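You operate a simulated robot arm through the tools that you are given. There is no shell and no other tool. Be economical: measure what you need, move in short steps, check, and stop when the job is done.

Carry out the task below with a simulated two-armed robot. There is one attempt and no reset: what you move stays moved.

JOB
Empty the slurry from the blue pot into the brown tub.
Fine: shut the white lever first, spill nothing, stand the pot on the black pad under the spout, then open the lever again. Set down upright: blue square pot.

It is judged by the outcome, as a careful person would: the job done as asked, and still so three seconds after it is handed in. It fails if anything else is knocked over, pushed out of place, dropped, spilled or broken.

ROBOT AND FRAMES
Two 7-joint arms with fingered hands on one trunk, on a base that drives. Base frame: it is fixed to the floor where the robot stands at the start and does not move with it; the origin is under the middle of the robot, x ahead of it, y to its left, z up. Units: mm, degrees, N and s.
The left shoulder is at the start at [99, 173, 1102], the right one opposite. With the tool pointing down near the work surface each hand reaches from about 460 to 820 mm from the robot's upright axis, wherever it stands, measured 20 degrees to its own side. Places, roughly: black pad [500, 100, 800]; brown tub [400, 0, 800]; red lever on the capped pipe [400, 300, 900]; white lever on the panel [600, 0, 900]; yellow tube with a tab [400, 400, 900]. Payload 3.5 kg a hand.
Tool frame (each hand has its own): the origin (TCP) lies between the finger pads and is the grasp point; the fingertips stand 30 mm ahead of it; z points along the fingers, y is the line along which they close. The gripper opens to 104 mm. The gripper's body begins 35 mm behind the TCP. The gripper is a hand of 3 fingers: y runs from the thumb to the fingers, the wrist lies at [-15, -104, -178] in the tool frame, and closing takes about 1.5 s.
Orientation is that of the tool frame in the base frame, as a unit quaternion [x, y, z, w]. With the fingers straight down and the wrist toward the robot, the tool's x, y and z point along [0, 1, 0], [1, 0, 0] and [0, 0, -1] of the base frame.

CONTROLS
- The arms move only by the tool send_rows. It takes "left_deltas", "right_deltas" or both (then of equal length, played together; a hand with none holds still); each is a list of rows, each a list of 2 entries, a list of its own where there are three numbers: the shift along the tool's x, y, z in units of 200 mm (1.0 is 200 mm), then the turn, a rotation vector about the tool's x, y, z in units of 90 degrees (1.0 is 90 degrees). In form: [[[x, y, z], [ax, ay, az]], ...]. A call has 1 to 20 rows; each row is the pose to reach, as a shift and turn from the pose commanded when the call began, along the tool's axes at that moment. "left_fingers" and "right_fingers" are, for a hand that has rows, the finger opening in mm, from 0 to 104, set as the call begins (left out, the last holds). A call with a number of a shift or a turn outside -1 to 1 is refused whole. A row lasts 0.2 s, in which the tool goes at most 50 mm and 8.6 degrees; a call with a longer step from one row to the next is refused whole, and so is a gripper value outside its range. Where a pose cannot be reached the arm comes as near as it can. A force on the tool above 40 N (or 10 N above the force at the start of the call, whichever is more), or a blocked arm, ends the call early, and 0.2 s more pass. Each finger travels about 72 mm/s and halts on what it meets, pressing with about 29 N; the grip force reading is that of the motor and also rises with nothing between the fingers. The clock runs only during rows and for 0.2 s after the last one: add rows that repeat a pose to give the fingers time. The reply holds the time, the measured pose of the TCP, the force on the tool along the base axes, the opening and the grip force, in the units named above and with some noise, with the torque about the TCP (base axes, N m) and any sound that the robot's microphone picked up, and new pictures: "show" is both (left out), scene, wrist or none (wrist: the cameras of the hands that moved).
- Cameras (640 x 400 px; columns grow to the right, rows downward): "scene" is now at [201.8, 3.1, 1279.6]; the picture's right is [0.05, -1.00, 0.00], its down [-0.64, -0.03, -0.76] and it looks along [0.76, 0.04, -0.65] (base axes); focal length 214 px, centre (320, 200). "left" rides on the left gripper at [-64, -94, -117] in its tool frame; the picture's right is [-0.72, -0.33, 0.61], its down [0.64, -0.65, 0.40] and it looks along [0.27, 0.68, 0.68] (tool axes); focal length 238 px, centre (320, 200). "right" rides on the right gripper at [64, -94, -117] in its tool frame; the picture's right is [-0.72, 0.33, -0.61], its down [-0.64, -0.65, 0.40] and it looks along [-0.27, 0.68, 0.68] (tool axes); focal length 238 px, centre (320, 200). There is no depth. A picture from a camera that has moved, and an enlarged one, comes with that camera's place and axes in the base frame and with its lens. The place of the scene camera against the robot may be out by one fixed shift of up to 18 mm in any direction.
- lift_body(by): slides the trunk up (or, below 0, down) by that many mm; the arms and the scene camera ride with it, the base frame stays. It gives what a move gives, with no picture.
- base_move(legs): drives the robot by 1 to 6 legs, each [ahead, left, turn to the left] in mm, mm and degrees, along the robot's own axes; the way and the turn of a leg run together, so that a leg with both is an arc; at most 1500 mm and 180 degrees a leg. The arms and the cameras ride along, it lands a little off, and it stops where it bumps. It gives what a move gives, and a new picture of the scene camera.
- finger_targets(index, middle, thumb_bend, thumb_turn, hand): sets how far each is bent, from 0 (flat) to 1 (curled in); at 0.3 the hand is open as for a grip, at 0.7 the pads meet at the TCP. One left out holds its place. A second passes; each finger stops where it meets its share of the squeeze, and holds until it gets a number again. A gripper value or a shape takes the hand back. It gives what a move gives, with no picture; readings hold the bend of each and the force on the fingers (four entries, about 0 where the hand has none), thumb and palm. thumb_turn goes from beside the hand (0) to across from the fingers (1), as for a grip.
- hand_shape(shape, hand): the hand has 3 fingers and takes this shape, open, in about a second: jaw (thumb against the fingers, like two jaws); tri (thumb and two fingers); tip (a fingertip pinch); poke (one finger out to press); point (the index stretched); flat (the hand flat); cup (the hand cupped); fist (a fist). The gripper value then closes the fingers along that shape, each until it touches; the sizes above hold for jaw. It gives what a move gives, with no picture.
- aim_head(pan, tilt): turns the head with the scene camera to pan (to the left, within 86 degrees either way) and tilt (down, from -29 to 69), counted from straight ahead of the robot. It gives what a move gives, and a new picture of the scene camera.
- inspect(camera, box): a new picture of the part [left, top, right, bottom] of that camera's present view, enlarged. No time passes.
- job_done(): hands the job in; it is judged then, once.

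Work in short steps. Places have to be worked out from the pictures, the camera data and where the tool is seen: move nearer, look again, correct. Check each grasp and each placing, and mend what went wrong. You have 120 turns and 260 pictures in all, those below and enlarged ones among them. Open the grippers and draw the arms clear of the work before you hand the job in, unless the task says otherwise; then end with one line.

The tools are called after "Emit:" by a JSON object that holds its "fn" and its "kwargs". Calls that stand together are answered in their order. send_rows: Moves the arms, as the interface text tells. Its arguments: {"type":"object","properties":{"left_deltas":{"type":"array"},"left_fingers":{"type":"number"},"right_deltas":{"type":"array"},"right_fingers":{"type":"number"},"show":{"type":"string","enum":["both","scene","wrist","none"]}},"required":[]} The other tools are called the same way: lift_body (by) slides the trunk up or down; hand_shape (shape, hand) gives the hand a shape; finger_targets (index, middle, thumb_bend, thumb_turn, hand) moves the fingers one by one; base_move (legs) drives the base; aim_head (pan, tilt) turns the head that bears the scene camera; inspect (camera, box) takes an enlarged picture of a part of a camera's view; job_done () hands the job in.

At the start:

```text
t: 0.0
left_eef_pos: [490.6, 282.4, 1124.6]
left_tool_rot: [0.708, 0.706, 0.0, 0.0]
left_contact_force: [0.5, -0.4, -0.3]
left_moment: [-0.03, -0.02, 0.03]
left_width: 103.9
left_grip_force: 0.0
left_shape: jaw
left_bend: [0.3, 0.3, 0.3, 0.98]
left_finger forces: [0.0, 0.0, 0.0, 0.0, 0.0, 0.1]
right_eef_pos: [445.6, -123.4, 1159.0]
right_tool_rot: [0.707, 0.707, 0.0, 0.0]
right_contact_force: [-0.3, 0.3, 0.3]
right_moment: [0.0, 0.01, 0.0]
right_width: 103.7
right_grip_force: 0.1
right_shape: jaw
right_bend: [0.3, 0.3, 0.3, 0.98]
right_finger forces: [0.0, 0.0, 0.1, 0.0, 0.0, 0.1]
trunk travel left (down, up): [-200.0, 554.0]
robot x, y, heading: [3.3, 2.3, -0.0]
head pan, tilt: [2.7, 40.2]
```

scene: 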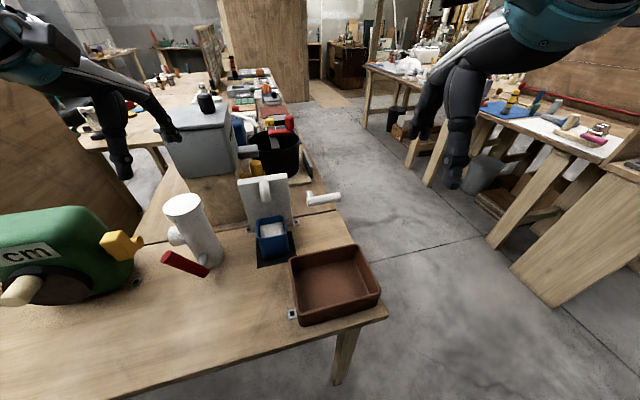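
right: 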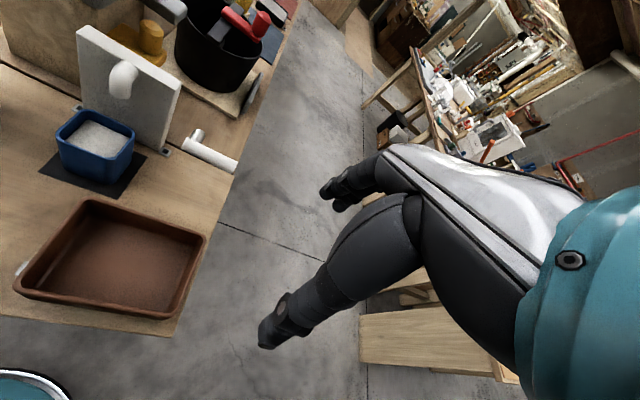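
left: 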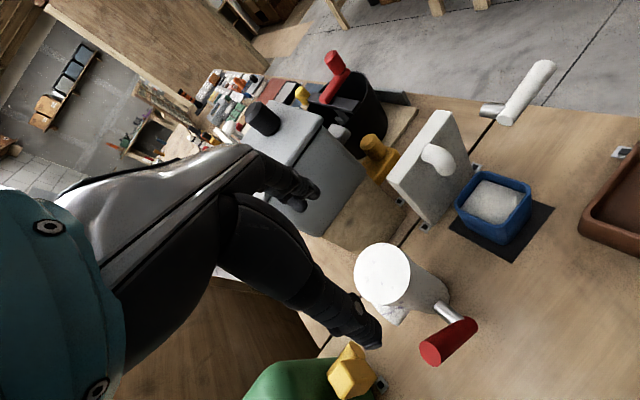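

The scene shows the panel with spout, blue pot on black pad, and white lever to the right of the panel. I take enlarged views to measure.

Emit:
{"fn": "inspect", "kwargs": {"camera": "scene", "box": [220, 150, 400, 330]}}

Emit:
{"fn": "inspect", "kwargs": {"camera": "left", "box": [380, 40, 640, 260]}}

Emit:
{"fn": "inspect", "kwargs": {"camera": "right", "box": [20, 10, 260, 220]}}

```text
2.22 times, centred on (310, 240) of scene
camera zoom: at [201.8, 3.1, 1279.6], right [0.05, -1.0, 0.0], down [-0.64, -0.03, -0.76], along [0.76, 0.04, -0.65], focal length 477 px, centre (342, 111)
```

zoom: 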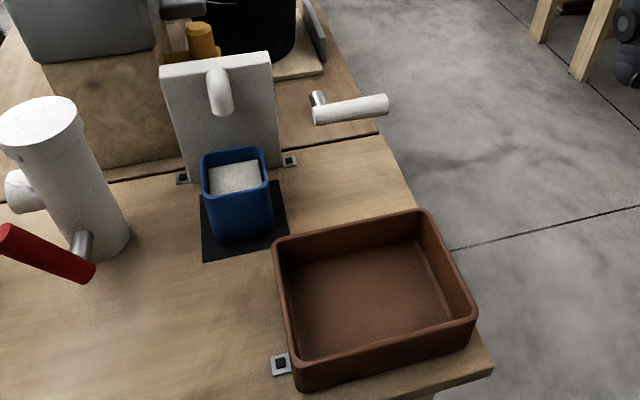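

```text
1.82 times, centred on (510, 150) of left
camera zoom: at [398.1, 219.4, 1240.1], right [-0.33, -0.72, -0.61], down [-0.65, 0.64, -0.4], along [0.68, 0.27, -0.68], focal length 433 px, centre (-26, 291)
```

zoom: 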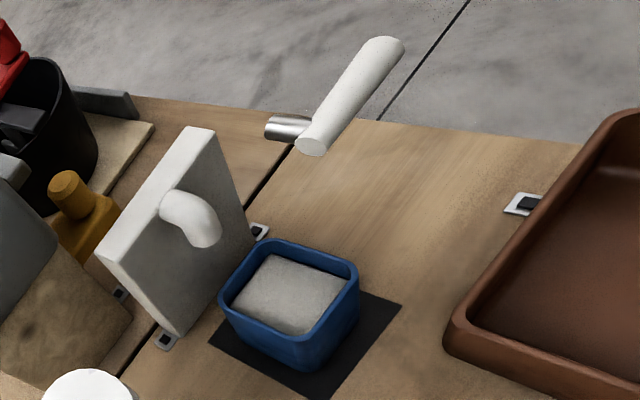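

```text
1.90 times, centred on (140, 115) of right
camera zoom: at [351.4, -58.7, 1275.2], right [0.33, -0.72, 0.61], down [-0.65, -0.64, -0.4], along [0.68, -0.27, -0.68], focal length 454 px, centre (663, 362)
```

zoom: 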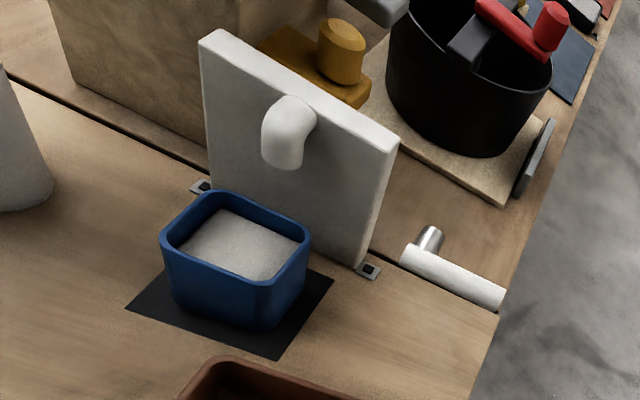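

Triangulating from the wrist cameras: lever handle runs from about (606,55,907) at its pin to (628,-23,921); pot is centred near (542,138), spout outlet near (591,155,920), tub centre near (438,-13). I bring the right hand nearer for a better look.

Emit:
{"fn": "send_rows", "kwargs": {"right_deltas": [[[0.08, 0.14, 0.12], [0, 0, 0]], [[0.16, 0.29, 0.25], [0, 0, 0]], [[0.24, 0.43, 0.37], [0, 0, 0]], [[0.315, 0.575, 0.495], [0, 0, 0]], [[0.315, 0.575, 0.495], [0, 0, 0]]], "show": "both"}}

```text
t: 1.2
left_eef_pos: [491.9, 283.4, 1124.4]
left_tool_rot: [0.707, 0.707, 0.0, 0.0]
left_contact_force: [1.5, -0.4, -0.5]
left_moment: [-0.02, 0.0, 0.0]
left_width: 103.5
left_grip_force: 0.1
left_shape: jaw
left_bend: [0.3, 0.3, 0.3, 0.98]
left_finger forces: [0.0, 0.0, 0.0, 0.0, 0.0, 0.0]
right_eef_pos: [560.1, -57.4, 1057.5]
right_tool_rot: [0.707, 0.707, 0.0, 0.0]
right_contact_force: [-1.3, 0.3, 0.2]
right_moment: [-0.01, -0.02, 0.01]
right_width: 103.9
right_grip_force: 0.0
right_shape: jaw
right_bend: [0.3, 0.3, 0.3, 0.98]
right_finger forces: [0.0, 0.0, 0.1, 0.1, 0.1, 0.0]
trunk travel left (down, up): [-200.0, 554.0]
robot x, y, heading: [-0.0, 1.3, 0.3]
head pan, tilt: [2.7, 40.2]
camera scene: at [201.6, 2.9, 1279.7], right [0.05, -1.0, 0.0], down [-0.64, -0.03, -0.76], along [0.76, 0.04, -0.65], focal length 214 px, centre (320, 200)
camera right: at [467.0, 6.6, 1172.7], right [0.33, -0.72, 0.61], down [-0.65, -0.64, -0.4], along [0.68, -0.27, -0.68], focal length 238 px, centre (320, 200)
```

scene: 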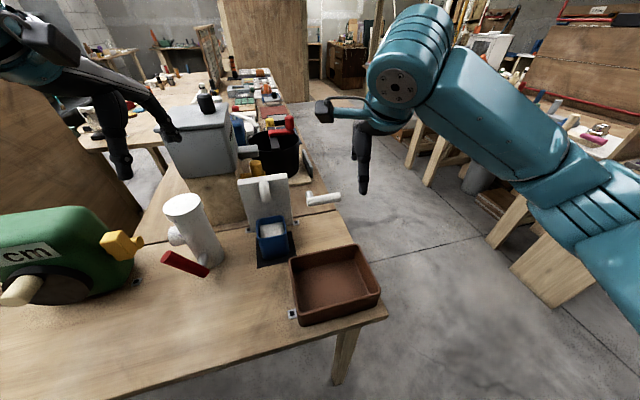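
right: 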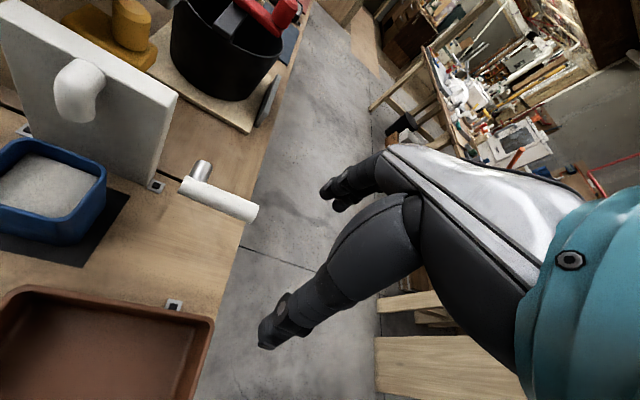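

The lever's far end overhangs the table's edge. I enlarge this view.

Emit:
{"fn": "inspect", "kwargs": {"camera": "right", "box": [0, 20, 280, 240]}}

Emit:
{"fn": "inspect", "kwargs": {"camera": "scene", "box": [225, 160, 355, 260]}}

```text
1.82 times, centred on (140, 130) of right
camera zoom: at [467.0, 6.6, 1172.7], right [0.33, -0.72, 0.61], down [-0.65, -0.64, -0.4], along [0.68, -0.27, -0.68], focal length 433 px, centre (647, 327)
```

zoom: 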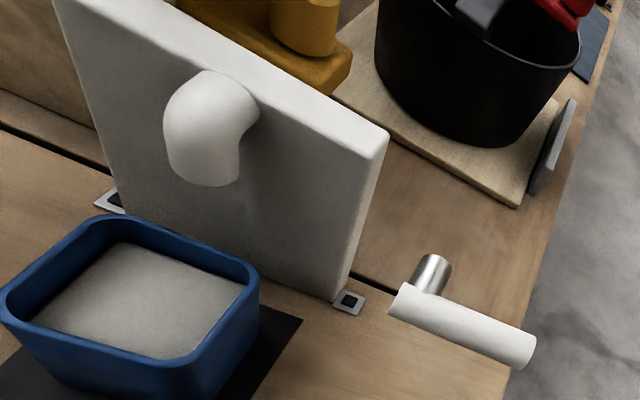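

```text
4.00 times, centred on (290, 210) of scene
camera zoom: at [201.6, 2.9, 1279.7], right [0.05, -1.0, 0.0], down [-0.64, -0.03, -0.76], along [0.76, 0.04, -0.65], focal length 858 px, centre (440, 160)
```

zoom: 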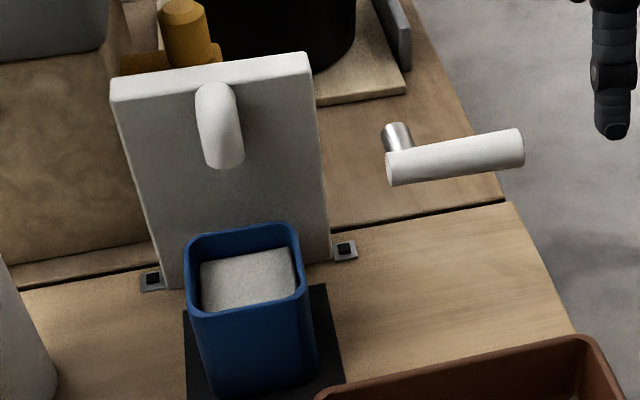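

Rim of pot is at about z 878, yaw about 18° off the base axes, slurry close to the rim. I close the right fingers and hover above the outer part of the lever handle.

Emit:
{"fn": "send_rows", "kwargs": {"right_deltas": [[[0, 0, 0], [0, 0, 0]], [[0.08, 0.11, 0.12], [0, 0, 0]], [[0.16, 0.22, 0.24], [0, 0, 0]], [[0.245, 0.32, 0.36], [0, 0, 0]], [[0.245, 0.32, 0.36], [0, 0, 0]], [[0.245, 0.32, 0.36], [0, 0, 0]], [[0.245, 0.32, 0.36], [0, 0, 0]]], "right_fingers": 0, "show": "both"}}

```text
t: 2.8
left_eef_pos: [492.1, 283.7, 1124.6]
left_tool_rot: [0.707, 0.707, 0.0, 0.0]
left_contact_force: [-0.4, -0.4, 0.0]
left_moment: [0.0, -0.01, -0.01]
left_width: 103.9
left_grip_force: 0.0
left_shape: jaw
left_bend: [0.3, 0.3, 0.3, 0.98]
left_finger forces: [0.0, 0.0, 0.1, 0.1, 0.1, 0.0]
right_eef_pos: [627.3, -10.8, 985.1]
right_tool_rot: [0.707, 0.707, 0.0, 0.0]
right_contact_force: [0.3, 0.9, -0.5]
right_moment: [-0.01, 0.01, 0.01]
right_width: 0.0
right_grip_force: 29.8
right_shape: jaw
right_bend: [0.7, 0.7, 0.47, 1.0]
right_finger forces: [0.0, 0.0, 0.1, 0.0, 0.0, 0.0]
trunk travel left (down, up): [-200.0, 554.0]
robot x, y, heading: [1.0, -0.1, -0.2]
head pan, tilt: [2.7, 40.2]
camera scene: at [201.8, 3.0, 1279.6], right [0.05, -1.0, 0.0], down [-0.64, -0.03, -0.76], along [0.76, 0.04, -0.65], focal length 214 px, centre (320, 200)
camera right: at [532.7, 53.9, 1101.9], right [0.33, -0.72, 0.61], down [-0.65, -0.64, -0.4], along [0.68, -0.27, -0.68], focal length 238 px, centre (320, 200)
```

scene: 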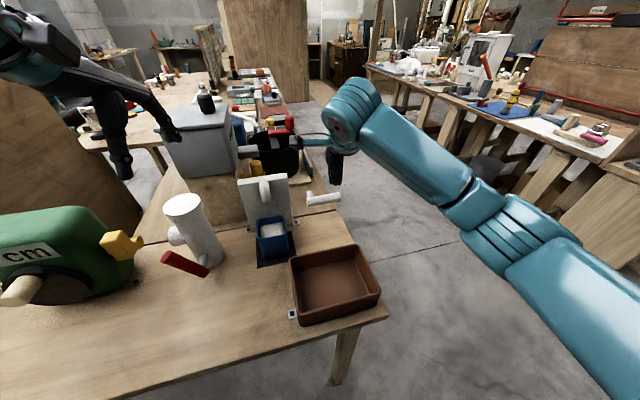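
right: 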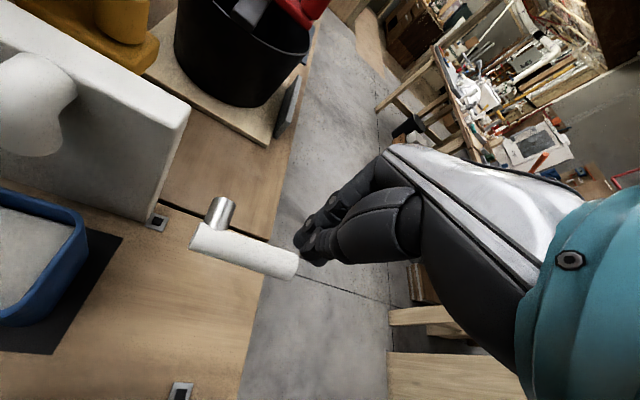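

The closed fingertips sit over the handle's outer end. I shift 10 mm inward and press down in small steps, watching the force.

Emit:
{"fn": "send_rows", "kwargs": {"right_deltas": [[[0.05, -0.02, 0.0], [0, 0, 0]], [[0.05, -0.02, 0.08], [0, 0, 0]], [[0.05, -0.02, 0.14], [0, 0, 0]], [[0.05, -0.02, 0.2], [0, 0, 0]], [[0.05, -0.02, 0.25], [0, 0, 0]], [[0.05, -0.02, 0.3], [0, 0, 0]], [[0.05, -0.02, 0.3], [0, 0, 0]]], "show": "both"}}

```text
t: 4.4
left_eef_pos: [491.5, 282.6, 1124.2]
left_tool_rot: [0.707, 0.707, 0.0, -0.001]
left_contact_force: [0.5, -0.2, -0.7]
left_moment: [0.03, 0.0, 0.0]
left_width: 103.4
left_grip_force: 0.1
left_shape: jaw
left_bend: [0.3, 0.3, 0.3, 0.98]
left_finger forces: [0.1, 0.0, 0.0, 0.0, 0.0, 0.1]
right_eef_pos: [619.7, -1.9, 927.7]
right_tool_rot: [0.707, 0.707, 0.0, 0.001]
right_contact_force: [3.5, -1.9, 4.9]
right_moment: [0.01, -0.16, -0.06]
right_width: 0.0
right_grip_force: 28.9
right_shape: jaw
right_bend: [0.7, 0.7, 0.47, 1.0]
right_finger forces: [0.0, 0.0, 0.0, 0.1, 0.1, 0.0]
trunk travel left (down, up): [-200.0, 554.0]
robot x, y, heading: [-0.7, -0.1, -0.0]
head pan, tilt: [2.7, 40.2]
camera scene: at [201.8, 2.9, 1279.6], right [0.05, -1.0, 0.0], down [-0.64, -0.03, -0.76], along [0.76, 0.04, -0.65], focal length 214 px, centre (320, 200)
camera right: at [525.8, 63.0, 1044.1], right [0.33, -0.72, 0.61], down [-0.65, -0.64, -0.41], along [0.68, -0.27, -0.68], focal length 238 px, centre (320, 200)
```

scene: 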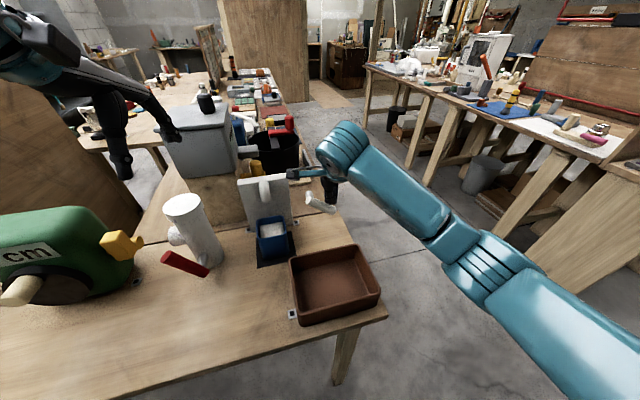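
right: 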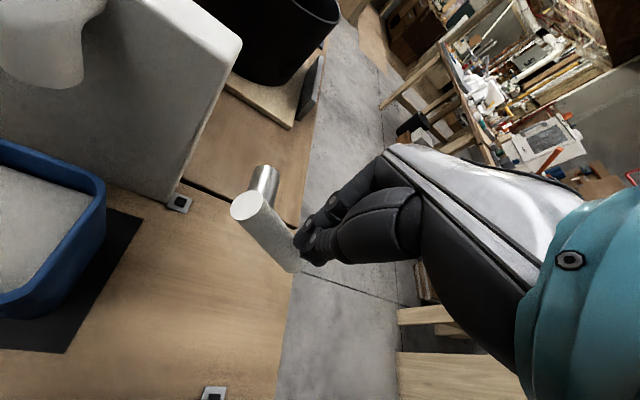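

The lever swings down with only ~5 N, so it turns that way. I carry on down and then inward along its arc.

Emit:
{"fn": "send_rows", "kwargs": {"right_deltas": [[[0.0, 0, 0.06], [0, 0, 0]], [[0.0, 0, 0.12], [0, 0, 0]], [[0.01, -0.005, 0.18], [0, 0, 0]], [[0.03, -0.01, 0.23], [0, 0, 0]], [[0.06, -0.02, 0.27], [0, 0, 0]], [[0.09, -0.03, 0.3], [0, 0, 0]], [[0.12, -0.04, 0.32], [0, 0, 0]], [[0.12, -0.04, 0.32], [0, 0, 0]]], "show": "both"}}

```text
t: 6.2
left_eef_pos: [490.4, 280.5, 1125.8]
left_tool_rot: [0.707, 0.707, 0.002, -0.001]
left_contact_force: [0.4, -0.5, 0.0]
left_moment: [-0.04, -0.02, 0.0]
left_width: 103.4
left_grip_force: 0.1
left_shape: jaw
left_bend: [0.3, 0.3, 0.3, 0.98]
left_finger forces: [0.0, 0.0, 0.0, 0.0, 0.1, 0.1]
right_eef_pos: [614.7, 15.3, 865.7]
right_tool_rot: [0.711, 0.704, 0.002, 0.005]
right_contact_force: [10.3, -32.4, 20.9]
right_moment: [-0.38, -0.25, -0.18]
right_width: 0.0
right_grip_force: 29.0
right_shape: jaw
right_bend: [0.7, 0.7, 0.47, 1.0]
right_finger forces: [56.5, 0.0, 0.0, 0.0, 0.1, 0.1]
trunk travel left (down, up): [-200.0, 554.0]
robot x, y, heading: [0.7, 1.6, -0.1]
head pan, tilt: [2.7, 40.2]
camera scene: at [200.9, -1.0, 1280.0], right [0.05, -1.0, 0.0], down [-0.64, -0.03, -0.76], along [0.76, 0.04, -0.64], focal length 214 px, centre (320, 200)
camera right: at [520.2, 81.0, 981.5], right [0.31, -0.72, 0.62], down [-0.66, -0.64, -0.41], along [0.69, -0.28, -0.67], focal length 238 px, centre (320, 200)
```

scene: 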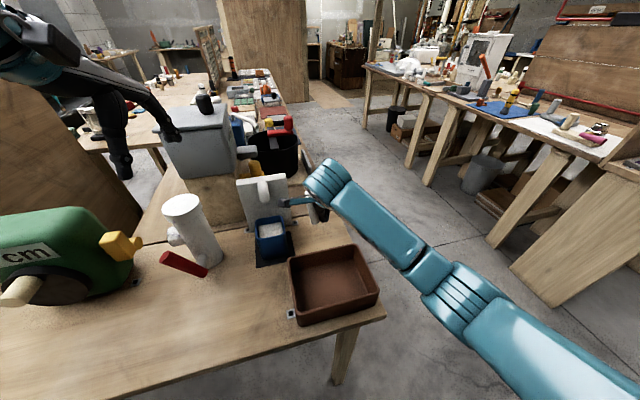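
right: 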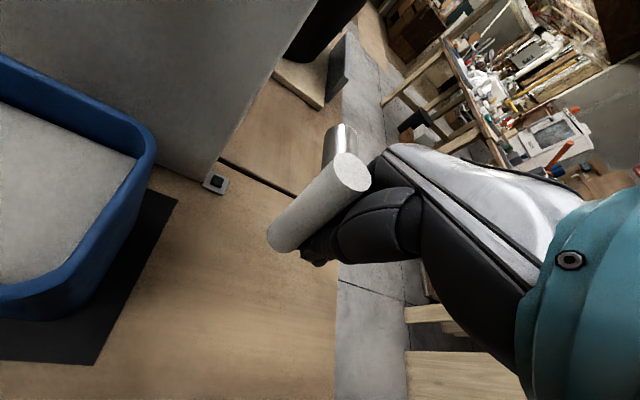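

Reaction is ~38 N and the lever has turned about 80–90°, so it appears to be at its stop. I back off sideways and up, and look at it.

Emit:
{"fn": "send_rows", "kwargs": {"right_deltas": [[[-0.12, 0.03, -0.02], [0, 0, 0]], [[-0.3, 0.03, -0.05], [0, 0, 0]], [[-0.45, 0.03, -0.15], [0, 0, 0]], [[-0.45, 0.0, -0.4], [0, 0, 0]], [[-0.45, -0.1, -0.6], [0, 0, 0]], [[-0.45, -0.1, -0.8], [0, 0, 0]], [[-0.45, -0.1, -0.8], [0, 0, 0]]], "show": "both"}}

Emit:
{"fn": "inspect", "kwargs": {"camera": "scene", "box": [225, 160, 355, 260]}}

Emit:
{"fn": "inspect", "kwargs": {"camera": "left", "box": [380, 40, 640, 260]}}

```text
refused: row 4 steps farther than a row can; nothing moved
```

```text
4.00 times, centred on (290, 210) of scene
camera zoom: at [200.9, -1.0, 1280.0], right [0.05, -1.0, 0.0], down [-0.64, -0.03, -0.76], along [0.76, 0.04, -0.64], focal length 858 px, centre (440, 160)
```

zoom: 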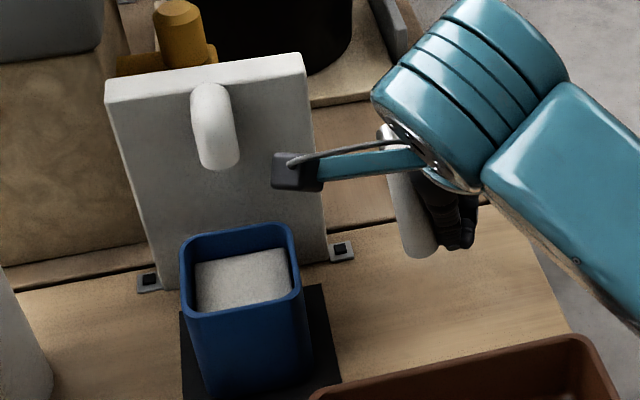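

```text
1.82 times, centred on (510, 150) of left
camera zoom: at [397.5, 215.2, 1241.4], right [-0.33, -0.72, -0.62], down [-0.65, 0.64, -0.4], along [0.68, 0.27, -0.68], focal length 433 px, centre (-26, 291)
```

zoom: 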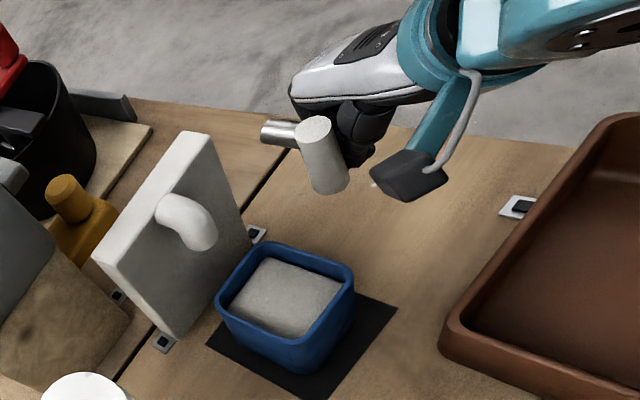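

One step was too long; I resend the retreat with smaller steps. The wrist camera's bracket is a solid thing to keep clear of the panel and spout.

Emit:
{"fn": "send_rows", "kwargs": {"right_deltas": [[[-0.12, 0.03, -0.02], [0, 0, 0]], [[-0.3, 0.03, -0.05], [0, 0, 0]], [[-0.42, 0.03, -0.15], [0, 0, 0]], [[-0.45, 0.0, -0.35], [0, 0, 0]], [[-0.45, -0.05, -0.55], [0, 0, 0]], [[-0.45, -0.1, -0.75], [0, 0, 0]], [[-0.45, -0.1, -0.75], [0, 0, 0]]], "show": "both"}}

Emit:
{"fn": "inspect", "kwargs": {"camera": "scene", "box": [225, 160, 355, 260]}}

Emit:
{"fn": "inspect", "kwargs": {"camera": "left", "box": [380, 40, 640, 260]}}

```text
t: 7.8
left_eef_pos: [491.8, 283.1, 1124.2]
left_tool_rot: [0.708, 0.707, 0.0, 0.0]
left_contact_force: [0.2, -1.0, 0.3]
left_moment: [0.0, -0.02, -0.02]
left_width: 104.0
left_grip_force: 0.0
left_shape: jaw
left_bend: [0.3, 0.3, 0.3, 0.98]
left_finger forces: [0.1, 0.0, 0.0, 0.0, 0.0, 0.0]
right_eef_pos: [592.0, -70.5, 1013.8]
right_tool_rot: [0.707, 0.707, 0.0, 0.0]
right_contact_force: [0.5, -0.7, 0.5]
right_moment: [-0.02, 0.02, 0.02]
right_width: 0.2
right_grip_force: 29.1
right_shape: jaw
right_bend: [0.7, 0.7, 0.47, 1.0]
right_finger forces: [0.0, 0.1, 0.1, 0.0, 0.0, 0.0]
trunk travel left (down, up): [-200.0, 554.0]
robot x, y, heading: [-2.4, 0.7, 0.1]
head pan, tilt: [2.7, 40.2]
camera scene: at [202.0, 3.5, 1279.5], right [0.05, -1.0, 0.0], down [-0.65, -0.03, -0.76], along [0.76, 0.04, -0.65], focal length 214 px, centre (320, 200)
camera right: at [498.0, -5.9, 1130.0], right [0.33, -0.72, 0.61], down [-0.65, -0.64, -0.4], along [0.68, -0.27, -0.68], focal length 238 px, centre (320, 200)
```

scene: 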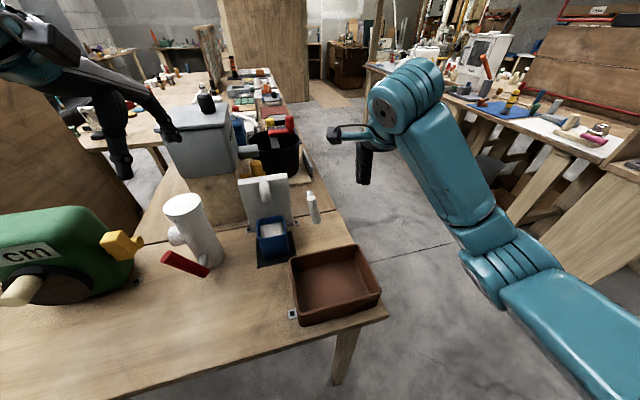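
right: 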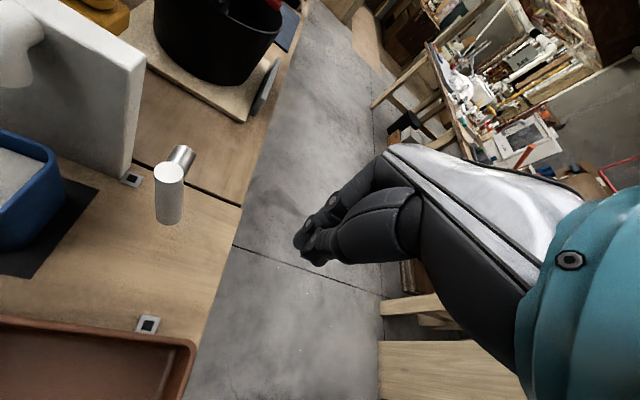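

```text
4.00 times, centred on (290, 210) of scene
camera zoom: at [202.0, 3.5, 1279.5], right [0.05, -1.0, 0.0], down [-0.65, -0.03, -0.76], along [0.76, 0.04, -0.65], focal length 858 px, centre (440, 160)
```

zoom: 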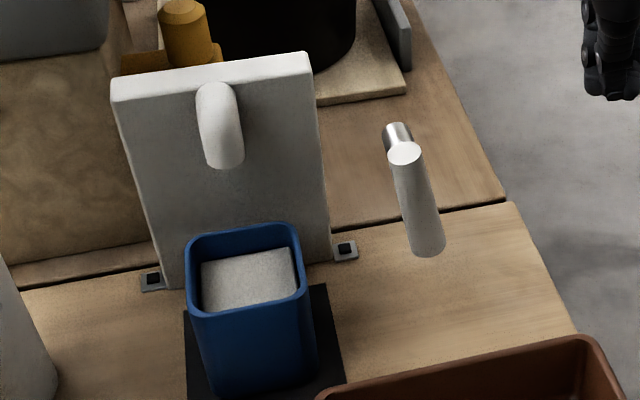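

```text
1.82 times, centred on (510, 150) of left
camera zoom: at [398.3, 219.8, 1239.9], right [-0.33, -0.72, -0.61], down [-0.65, 0.64, -0.4], along [0.68, 0.27, -0.68], focal length 433 px, centre (-26, 291)
```

zoom: 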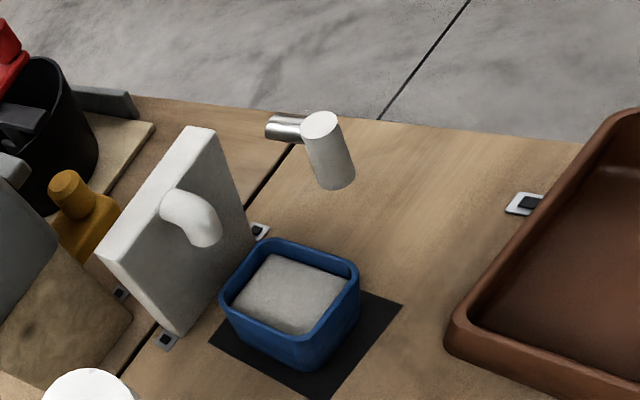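

The lever now stands at its lower stop, about 85° from where it was. Next I turn the right hand high above the work (wrist swung inward) toward the orientation for a side grasp of the pot, moving the left hand a little aside.

Emit:
{"fn": "send_rows", "kwargs": {"right_deltas": [[[0, -0.05, -0.05], [0, 0, 0.08]], [[0, -0.11, -0.1], [0, 0, 0.16]], [[0, -0.17, -0.15], [0, 0, 0.24]], [[0, -0.23, -0.2], [0, 0, 0.32]], [[0, -0.29, -0.25], [0, 0, 0.4]], [[0, -0.35, -0.3], [0, 0, 0.48]], [[0, -0.41, -0.35], [0, 0, 0.56]], [[0, -0.46, -0.4], [0, 0, 0.64]], [[0, -0.51, -0.43], [0, 0, 0.72]], [[0, -0.56, -0.45], [0, 0, 0.8]], [[0, -0.56, -0.45], [0, 0, 0.8]]], "left_deltas": [[[0.05, 0, 0], [0, 0, 0]], [[0.1, 0, 0], [0, 0, 0]], [[0.15, 0, 0], [0, 0, 0]], [[0.2, 0, 0], [0, 0, 0]], [[0.25, 0, 0], [0, 0, 0]], [[0.3, 0, 0], [0, 0, 0]], [[0.35, 0, 0], [0, 0, 0]], [[0.4, 0, 0], [0, 0, 0]], [[0.45, 0, 0], [0, 0, 0]], [[0.5, 0, 0], [0, 0, 0]], [[0.5, 0, 0], [0, 0, 0]]], "right_fingers": 104, "show": "scene"}}

```text
t: 10.2
left_eef_pos: [492.9, 382.4, 1123.0]
left_tool_rot: [0.707, 0.708, 0.0, 0.0]
left_contact_force: [0.5, 0.2, -0.8]
left_moment: [-0.02, -0.02, -0.02]
left_width: 103.8
left_grip_force: 0.1
left_shape: jaw
left_bend: [0.3, 0.3, 0.3, 0.98]
left_finger forces: [0.0, 0.0, 0.0, 0.1, 0.1, 0.0]
right_eef_pos: [478.7, -67.6, 1104.7]
right_tool_rot: [0.988, 0.155, 0.0, 0.0]
right_contact_force: [0.9, -0.2, 0.1]
right_moment: [0.01, 0.0, -0.01]
right_width: 103.7
right_grip_force: 0.0
right_shape: jaw
right_bend: [0.3, 0.3, 0.3, 0.98]
right_finger forces: [0.0, 0.0, 0.0, 0.1, 0.0, 0.0]
trunk travel left (down, up): [-200.0, 554.0]
robot x, y, heading: [-0.2, -0.1, 0.1]
head pan, tilt: [2.7, 40.2]
camera scene: at [202.0, 2.9, 1279.6], right [0.05, -1.0, 0.0], down [-0.65, -0.03, -0.76], along [0.76, 0.04, -0.65], focal length 214 px, centre (320, 200)
```

scene: 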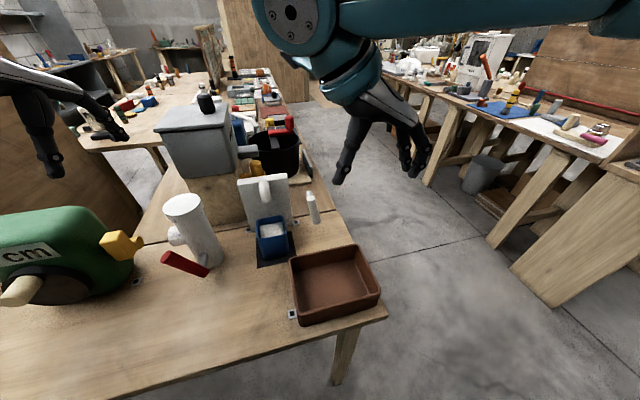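

That yaw was reached. Now I pitch the fingers forward by 65° while moving slightly forward.

Emit:
{"fn": "send_rows", "kwargs": {"right_deltas": [[[0.03, 0.01, 0], [0, 0.08, 0]], [[0.06, 0.02, 0], [0, 0.16, 0]], [[0.1, 0.03, 0], [0, 0.24, 0]], [[0.13, 0.04, 0], [0, 0.32, 0]], [[0.16, 0.05, 0], [0, 0.4, 0]], [[0.19, 0.06, 0], [0, 0.48, 0]], [[0.22, 0.07, 0], [0, 0.56, 0]], [[0.25, 0.08, 0], [0, 0.64, 0]], [[0.285, 0.09, 0], [0, 0.722, 0]], [[0.285, 0.09, 0], [0, 0.722, 0]]], "show": "both"}}

```text
t: 12.4
left_eef_pos: [491.6, 382.0, 1124.4]
left_tool_rot: [0.707, 0.707, 0.0, 0.0]
left_contact_force: [0.1, -0.4, 0.3]
left_moment: [0.0, 0.03, 0.0]
left_width: 103.5
left_grip_force: 0.0
left_shape: jaw
left_bend: [0.3, 0.3, 0.3, 0.98]
left_finger forces: [0.1, 0.0, 0.1, 0.1, 0.0, 0.0]
right_eef_pos: [583.7, -80.6, 1112.1]
right_tool_rot: [0.833, 0.133, 0.53, -0.085]
right_contact_force: [-1.1, 1.7, 0.0]
right_moment: [-0.02, 0.02, 0.06]
right_width: 103.7
right_grip_force: 0.0
right_shape: jaw
right_bend: [0.3, 0.3, 0.3, 0.98]
right_finger forces: [0.0, 0.0, 0.1, 0.0, 0.0, 0.0]
right hand out of reach, approached as far as the arm can: row 6, 7, 8, 9, 10
trunk travel left (down, up): [-200.0, 554.0]
robot x, y, heading: [1.0, 2.5, -0.3]
head pan, tilt: [2.7, 40.2]
camera scene: at [201.6, 3.2, 1279.7], right [0.05, -1.0, 0.0], down [-0.64, -0.03, -0.76], along [0.76, 0.04, -0.65], focal length 214 px, centre (320, 200)
camera right: at [479.9, -15.3, 1219.0], right [-0.72, -0.58, -0.39], down [-0.11, 0.65, -0.75], along [0.69, -0.49, -0.53], focal length 238 px, centre (320, 200)
```

scene: 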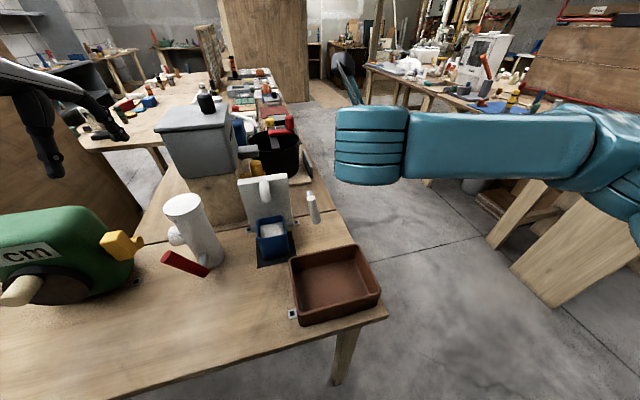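
right: 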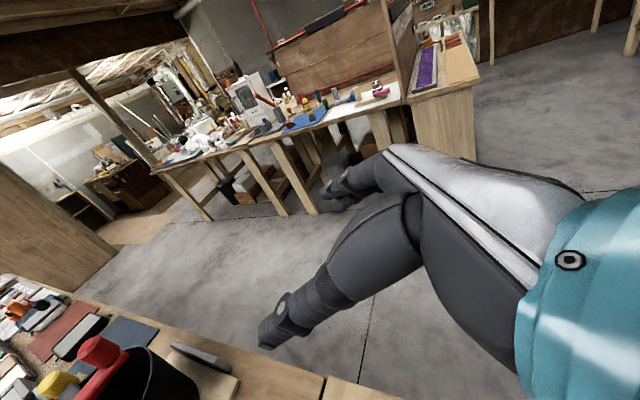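

Orientation is reached, but the arm is folded too tightly to hold the position so near the trunk. I drive the base back 180 mm to give the arm room.

Emit:
{"fn": "base_move", "kwargs": {"legs": [[-180, 0, 0]]}}

```text
t: 13.9
left_eef_pos: [309.4, 384.4, 1124.2]
left_tool_rot: [0.705, 0.709, 0.0, 0.0]
left_contact_force: [-0.2, -0.2, -0.5]
left_moment: [-0.02, 0.01, 0.01]
left_width: 103.7
left_grip_force: 0.1
left_shape: jaw
left_bend: [0.3, 0.3, 0.3, 0.98]
left_finger forces: [0.1, 0.0, 0.1, 0.0, 0.0, 0.0]
right_eef_pos: [404.4, -78.1, 1112.0]
right_tool_rot: [0.833, 0.135, 0.53, -0.086]
right_contact_force: [0.9, -0.6, 0.3]
right_moment: [0.02, 0.02, -0.01]
right_width: 103.8
right_grip_force: 0.0
right_shape: jaw
right_bend: [0.3, 0.3, 0.3, 0.98]
right_finger forces: [0.0, 0.0, 0.0, 0.0, 0.0, 0.0]
trunk travel left (down, up): [-200.0, 554.0]
robot x, y, heading: [-176.7, 0.3, 0.5]
head pan, tilt: [2.7, 40.2]
camera scene: at [21.6, 3.6, 1279.8], right [0.05, -1.0, 0.0], down [-0.64, -0.03, -0.76], along [0.76, 0.04, -0.65], focal length 214 px, centre (320, 200)
```

scene: 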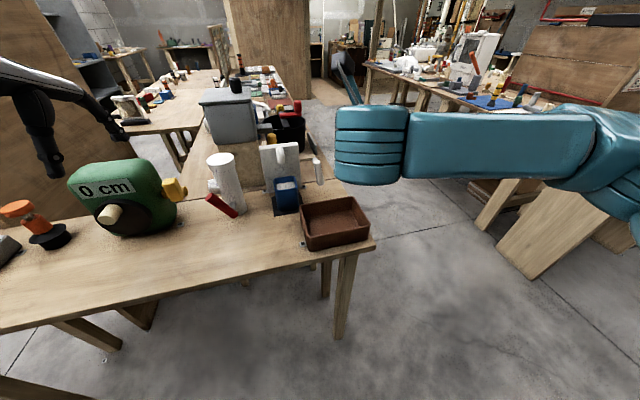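

Now I test in the air above the tub whether the arm can make the pouring roll, first 80°.

Emit:
{"fn": "send_rows", "kwargs": {"right_deltas": [[[0, -0.12, 0.18], [0, 0, 0]], [[0, -0.252, 0.361], [0, 0, 0]], [[0, -0.252, 0.361], [0.038, 0, 0.081]], [[0, -0.252, 0.361], [0.076, 0, 0.163]], [[0, -0.252, 0.361], [0.114, 0, 0.244]], [[0, -0.252, 0.361], [0.152, 0, 0.326]], [[0, -0.252, 0.361], [0.19, 0, 0.408]], [[0, -0.252, 0.361], [0.228, 0, 0.489]], [[0, -0.252, 0.361], [0.266, 0, 0.571]], [[0, -0.252, 0.361], [0.304, 0, 0.652]], [[0, -0.252, 0.361], [0.342, 0, 0.734]], [[0, -0.252, 0.361], [0.38, 0, 0.815]], [[0, -0.252, 0.361], [0.38, 0, 0.815]]], "show": "scene"}}

```text
t: 16.7
left_eef_pos: [310.6, 384.5, 1124.1]
left_tool_rot: [0.706, 0.708, 0.0, 0.0]
left_contact_force: [0.7, 0.4, 0.2]
left_moment: [-0.01, -0.01, 0.03]
left_width: 103.9
left_grip_force: 0.0
left_shape: jaw
left_bend: [0.3, 0.3, 0.3, 0.98]
left_finger forces: [0.0, 0.0, 0.0, 0.0, 0.0, 0.0]
right_eef_pos: [451.1, -10.6, 1082.4]
right_tool_rot: [0.689, -0.242, 0.315, -0.606]
right_contact_force: [0.1, -0.2, 0.2]
right_moment: [0.02, -0.02, 0.02]
right_width: 103.8
right_grip_force: 0.0
right_shape: jaw
right_bend: [0.3, 0.3, 0.3, 0.98]
right_finger forces: [0.1, 0.0, 0.0, 0.0, 0.1, 0.0]
trunk travel left (down, up): [-200.0, 554.0]
robot x, y, heading: [-178.8, -1.0, 0.3]
head pan, tilt: [2.7, 40.2]
camera scene: at [22.4, 3.6, 1279.6], right [0.05, -1.0, 0.0], down [-0.64, -0.03, -0.76], along [0.76, 0.04, -0.65], focal length 214 px, centre (320, 200)
```

scene: 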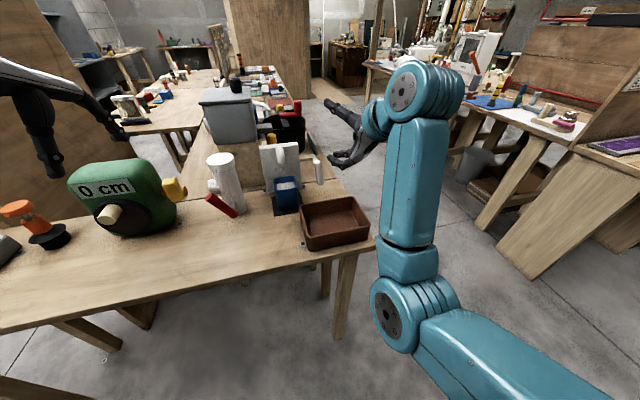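

80° is well within reach. I test another 60° (total 140°).

Emit:
{"fn": "send_rows", "kwargs": {"right_deltas": [[[0, 0, 0], [0.035, 0, 0.076]], [[0, 0, 0], [0.07, 0, 0.151]], [[0, 0, 0], [0.106, 0, 0.227]], [[0, 0, 0], [0.141, 0, 0.302]], [[0, 0, 0], [0.176, 0, 0.378]], [[0, 0, 0], [0.212, 0, 0.453]], [[0, 0, 0], [0.247, 0, 0.529]], [[0, 0, 0], [0.282, 0, 0.604]], [[0, 0, 0], [0.282, 0, 0.604]]], "show": "scene"}}

```text
t: 18.7
left_eef_pos: [310.6, 384.1, 1123.1]
left_tool_rot: [0.705, 0.709, 0.0, 0.0]
left_contact_force: [-0.5, -0.1, -0.7]
left_moment: [-0.03, -0.02, -0.01]
left_width: 103.7
left_grip_force: 0.0
left_shape: jaw
left_bend: [0.3, 0.3, 0.3, 0.98]
left_finger forces: [0.0, 0.1, 0.0, 0.1, 0.0, 0.0]
right_eef_pos: [482.6, -27.4, 1051.1]
right_tool_rot: [-0.36, 0.454, -0.05, 0.813]
right_contact_force: [-0.5, 0.3, 0.0]
right_moment: [-0.01, -0.04, -0.02]
right_width: 103.9
right_grip_force: 0.2
right_shape: jaw
right_bend: [0.3, 0.3, 0.3, 0.98]
right_finger forces: [0.0, 0.0, 0.0, 0.0, 0.0, 0.0]
right hand out of reach, approached as far as the arm can: row 6, 7, 8, 9
trunk travel left (down, up): [-200.0, 554.0]
robot x, y, heading: [-177.2, 2.3, 0.3]
head pan, tilt: [2.7, 40.2]
camera scene: at [22.3, 3.6, 1279.6], right [0.05, -1.0, 0.0], down [-0.64, -0.03, -0.76], along [0.76, 0.04, -0.65], focal length 214 px, centre (320, 200)
```

scene: 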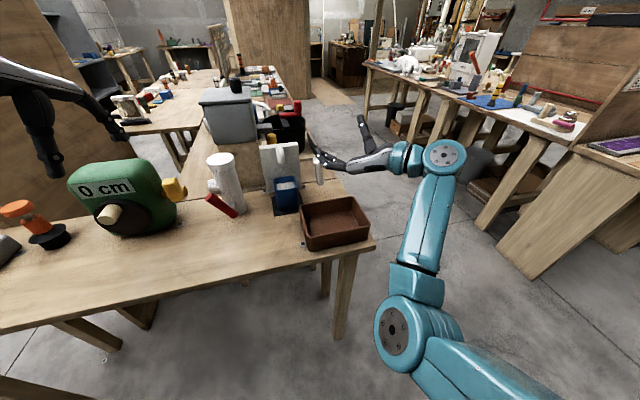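

The orientation was fully reached; only the position was too close to the shoulder, which I can fix by yawing the pour. I roll the hand back upright in two stages.

Emit:
{"fn": "send_rows", "kwargs": {"right_deltas": [[[0, 0, 0], [-0.036, 0, -0.077]], [[0, 0, 0], [-0.072, 0, -0.154]], [[0, 0, 0], [-0.108, 0, -0.231]], [[0, 0, 0], [-0.144, 0, -0.308]], [[0, 0, 0], [-0.18, 0, -0.386]], [[0, 0, 0], [-0.216, 0, -0.463]], [[0, 0, 0], [-0.252, 0, -0.54]], [[0, 0, 0], [-0.288, 0, -0.617]], [[0, 0, 0], [-0.324, 0, -0.694]], [[0, 0, 0], [-0.33, 0, -0.707]]], "show": "none"}}

Emit:
{"fn": "send_rows", "kwargs": {"right_deltas": [[[0, 0, 0], [-0.036, 0, -0.077]], [[0, 0, 0], [-0.072, 0, -0.154]], [[0, 0, 0], [-0.108, 0, -0.231]], [[0, 0, 0], [-0.144, 0, -0.308]], [[0, 0, 0], [-0.18, 0, -0.386]], [[0, 0, 0], [-0.216, 0, -0.463]], [[0, 0, 0], [-0.252, 0, -0.54]], [[0, 0, 0], [-0.288, 0, -0.617]], [[0, 0, 0], [-0.324, 0, -0.694]], [[0, 0, 0], [-0.332, 0, -0.712]], [[0, 0, 0], [-0.332, 0, -0.712]]], "show": "both"}}

```text
t: 20.9
left_eef_pos: [310.9, 383.7, 1124.2]
left_tool_rot: [0.705, 0.709, 0.0, 0.0]
left_contact_force: [1.0, -0.2, -0.7]
left_moment: [-0.02, 0.01, -0.01]
left_width: 103.6
left_grip_force: 0.0
left_shape: jaw
left_bend: [0.3, 0.3, 0.3, 0.98]
left_finger forces: [0.0, 0.0, 0.0, 0.1, 0.0, 0.1]
right_eef_pos: [486.1, -29.3, 1053.1]
right_tool_rot: [0.729, -0.197, 0.355, -0.551]
right_contact_force: [0.0, -0.6, -0.1]
right_moment: [0.01, 0.01, 0.01]
right_width: 103.8
right_grip_force: 0.0
right_shape: jaw
right_bend: [0.3, 0.3, 0.3, 0.98]
right_finger forces: [0.0, 0.0, 0.0, 0.1, 0.0, 0.1]
trunk travel left (down, up): [-200.0, 554.0]
robot x, y, heading: [-177.3, -1.4, 0.5]
head pan, tilt: [2.7, 40.2]
```

```text
t: 23.3
left_eef_pos: [311.4, 383.9, 1124.0]
left_tool_rot: [0.706, 0.709, 0.0, 0.0]
left_contact_force: [-0.4, -0.2, -0.2]
left_moment: [0.01, 0.01, -0.02]
left_width: 103.7
left_grip_force: 0.1
left_shape: jaw
left_bend: [0.3, 0.3, 0.3, 0.98]
left_finger forces: [0.0, 0.0, 0.0, 0.0, 0.0, 0.1]
right_eef_pos: [484.4, -28.2, 1052.4]
right_tool_rot: [0.833, 0.136, 0.53, -0.086]
right_contact_force: [0.1, -1.0, -0.2]
right_moment: [-0.04, -0.03, -0.04]
right_width: 103.8
right_grip_force: 0.1
right_shape: jaw
right_bend: [0.3, 0.3, 0.3, 0.98]
right_finger forces: [0.0, 0.1, 0.1, 0.0, 0.0, 0.0]
trunk travel left (down, up): [-200.0, 554.0]
robot x, y, heading: [-177.1, -0.7, 0.2]
head pan, tilt: [2.7, 40.2]
camera scene: at [22.4, 3.6, 1279.6], right [0.05, -1.0, 0.0], down [-0.64, -0.03, -0.76], along [0.76, 0.04, -0.65], focal length 214 px, centre (320, 200)
camera right: at [381.0, 36.6, 1159.2], right [-0.71, -0.58, -0.39], down [-0.12, 0.65, -0.75], along [0.69, -0.49, -0.53], focal length 238 px, centre (320, 200)
```

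scene: 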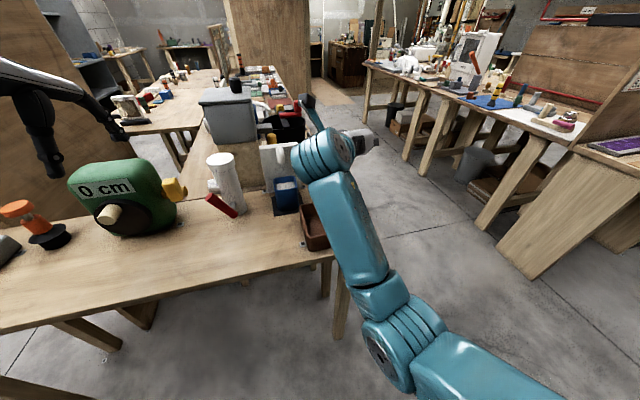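
right: 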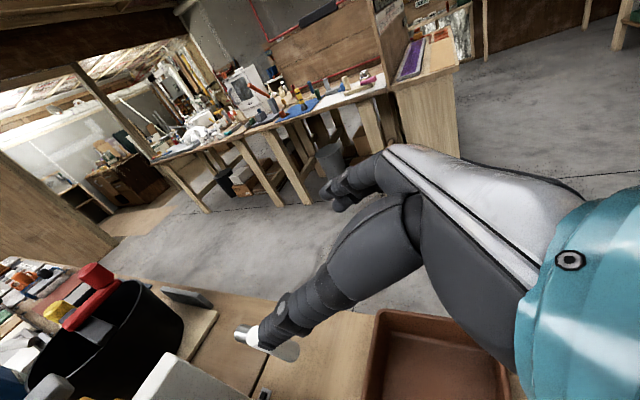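

Back upright in the grasp orientation. I move to a high standoff behind the pot.

Emit:
{"fn": "send_rows", "kwargs": {"right_deltas": [[[-0.11, -0.17, 0.025], [0, 0, 0]], [[-0.23, -0.35, 0.05], [0, 0, 0]], [[-0.34, -0.52, 0.075], [0, 0, 0]], [[-0.461, -0.7, 0.101], [0, 0, 0]], [[-0.461, -0.7, 0.101], [0, 0, 0]]], "show": "both"}}

```text
t: 24.5
left_eef_pos: [310.3, 384.4, 1123.4]
left_tool_rot: [0.705, 0.709, 0.0, 0.0]
left_contact_force: [-0.4, -1.6, 0.2]
left_moment: [0.01, 0.0, 0.06]
left_width: 103.6
left_grip_force: 0.0
left_shape: jaw
left_bend: [0.3, 0.3, 0.3, 0.98]
left_finger forces: [0.0, 0.1, 0.1, 0.0, 0.0, 0.0]
right_eef_pos: [421.2, 96.8, 957.9]
right_tool_rot: [0.833, 0.135, 0.53, -0.086]
right_contact_force: [-0.1, 0.0, -1.2]
right_moment: [0.02, 0.01, 0.04]
right_width: 104.0
right_grip_force: 0.2
right_shape: jaw
right_bend: [0.3, 0.3, 0.3, 0.98]
right_finger forces: [0.0, 0.0, 0.1, 0.0, 0.0, 0.0]
trunk travel left (down, up): [-200.0, 554.0]
robot x, y, heading: [-181.9, 0.4, 0.2]
head pan, tilt: [2.7, 40.2]
camera scene: at [22.4, 3.5, 1279.6], right [0.05, -1.0, 0.0], down [-0.64, -0.03, -0.76], along [0.76, 0.04, -0.65], focal length 214 px, centre (320, 200)
camera right: at [316.8, 162.5, 1065.4], right [-0.71, -0.58, -0.39], down [-0.12, 0.65, -0.75], along [0.69, -0.49, -0.53], focal length 238 px, centre (320, 200)
```

scene: 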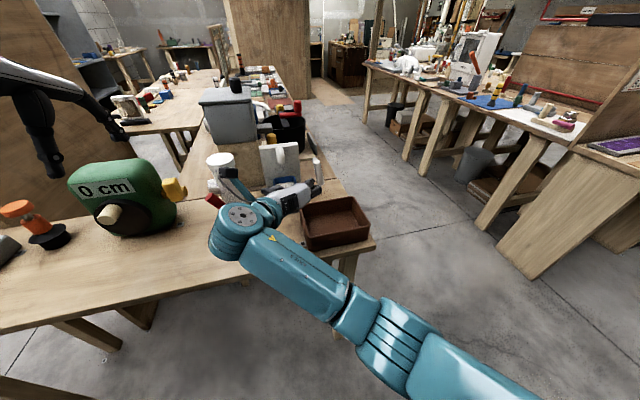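
right: 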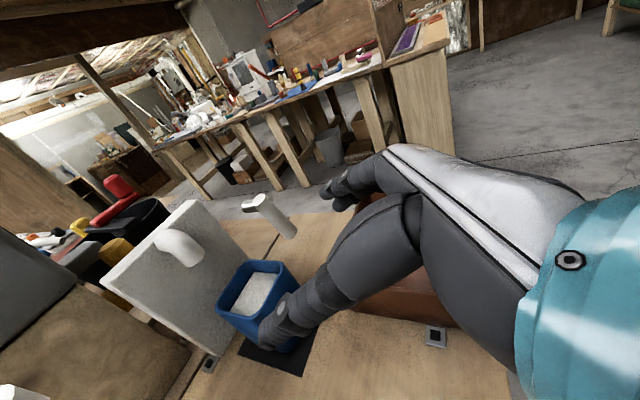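

I zoom on the pot from this hand camera to refine its place.

Emit:
{"fn": "inspect", "kwargs": {"camera": "right", "box": [180, 220, 340, 380]}}

Emit:
{"fn": "inspect", "kwargs": {"camera": "scene", "box": [190, 130, 350, 250]}}

```text
2.50 times, centred on (260, 300) of right
camera zoom: at [316.8, 162.5, 1065.4], right [-0.71, -0.58, -0.39], down [-0.12, 0.65, -0.75], along [0.69, -0.49, -0.53], focal length 596 px, centre (470, -50)
```

zoom: 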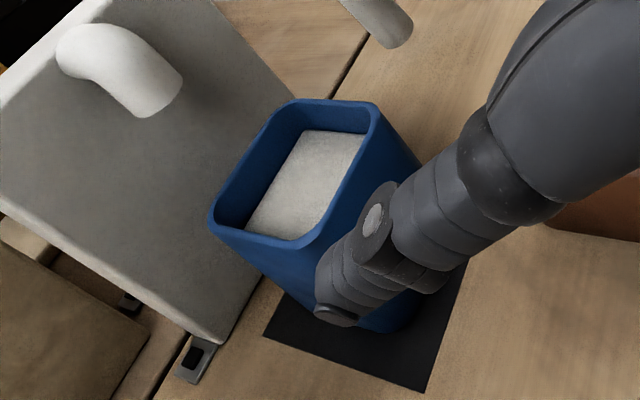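

```text
3.33 times, centred on (270, 190) of scene
camera zoom: at [22.4, 3.5, 1279.6], right [0.05, -1.0, 0.0], down [-0.64, -0.03, -0.76], along [0.76, 0.04, -0.65], focal length 715 px, centre (487, 233)
```

zoom: 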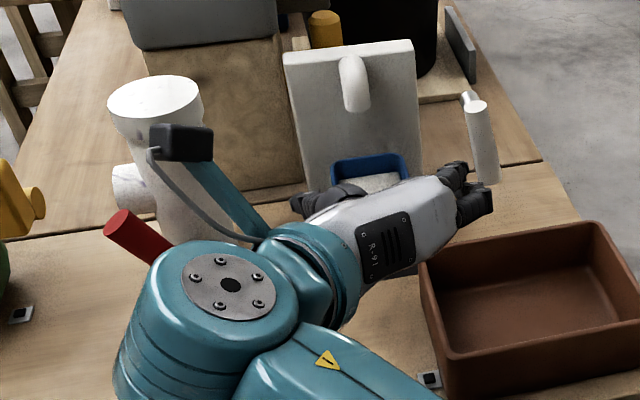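

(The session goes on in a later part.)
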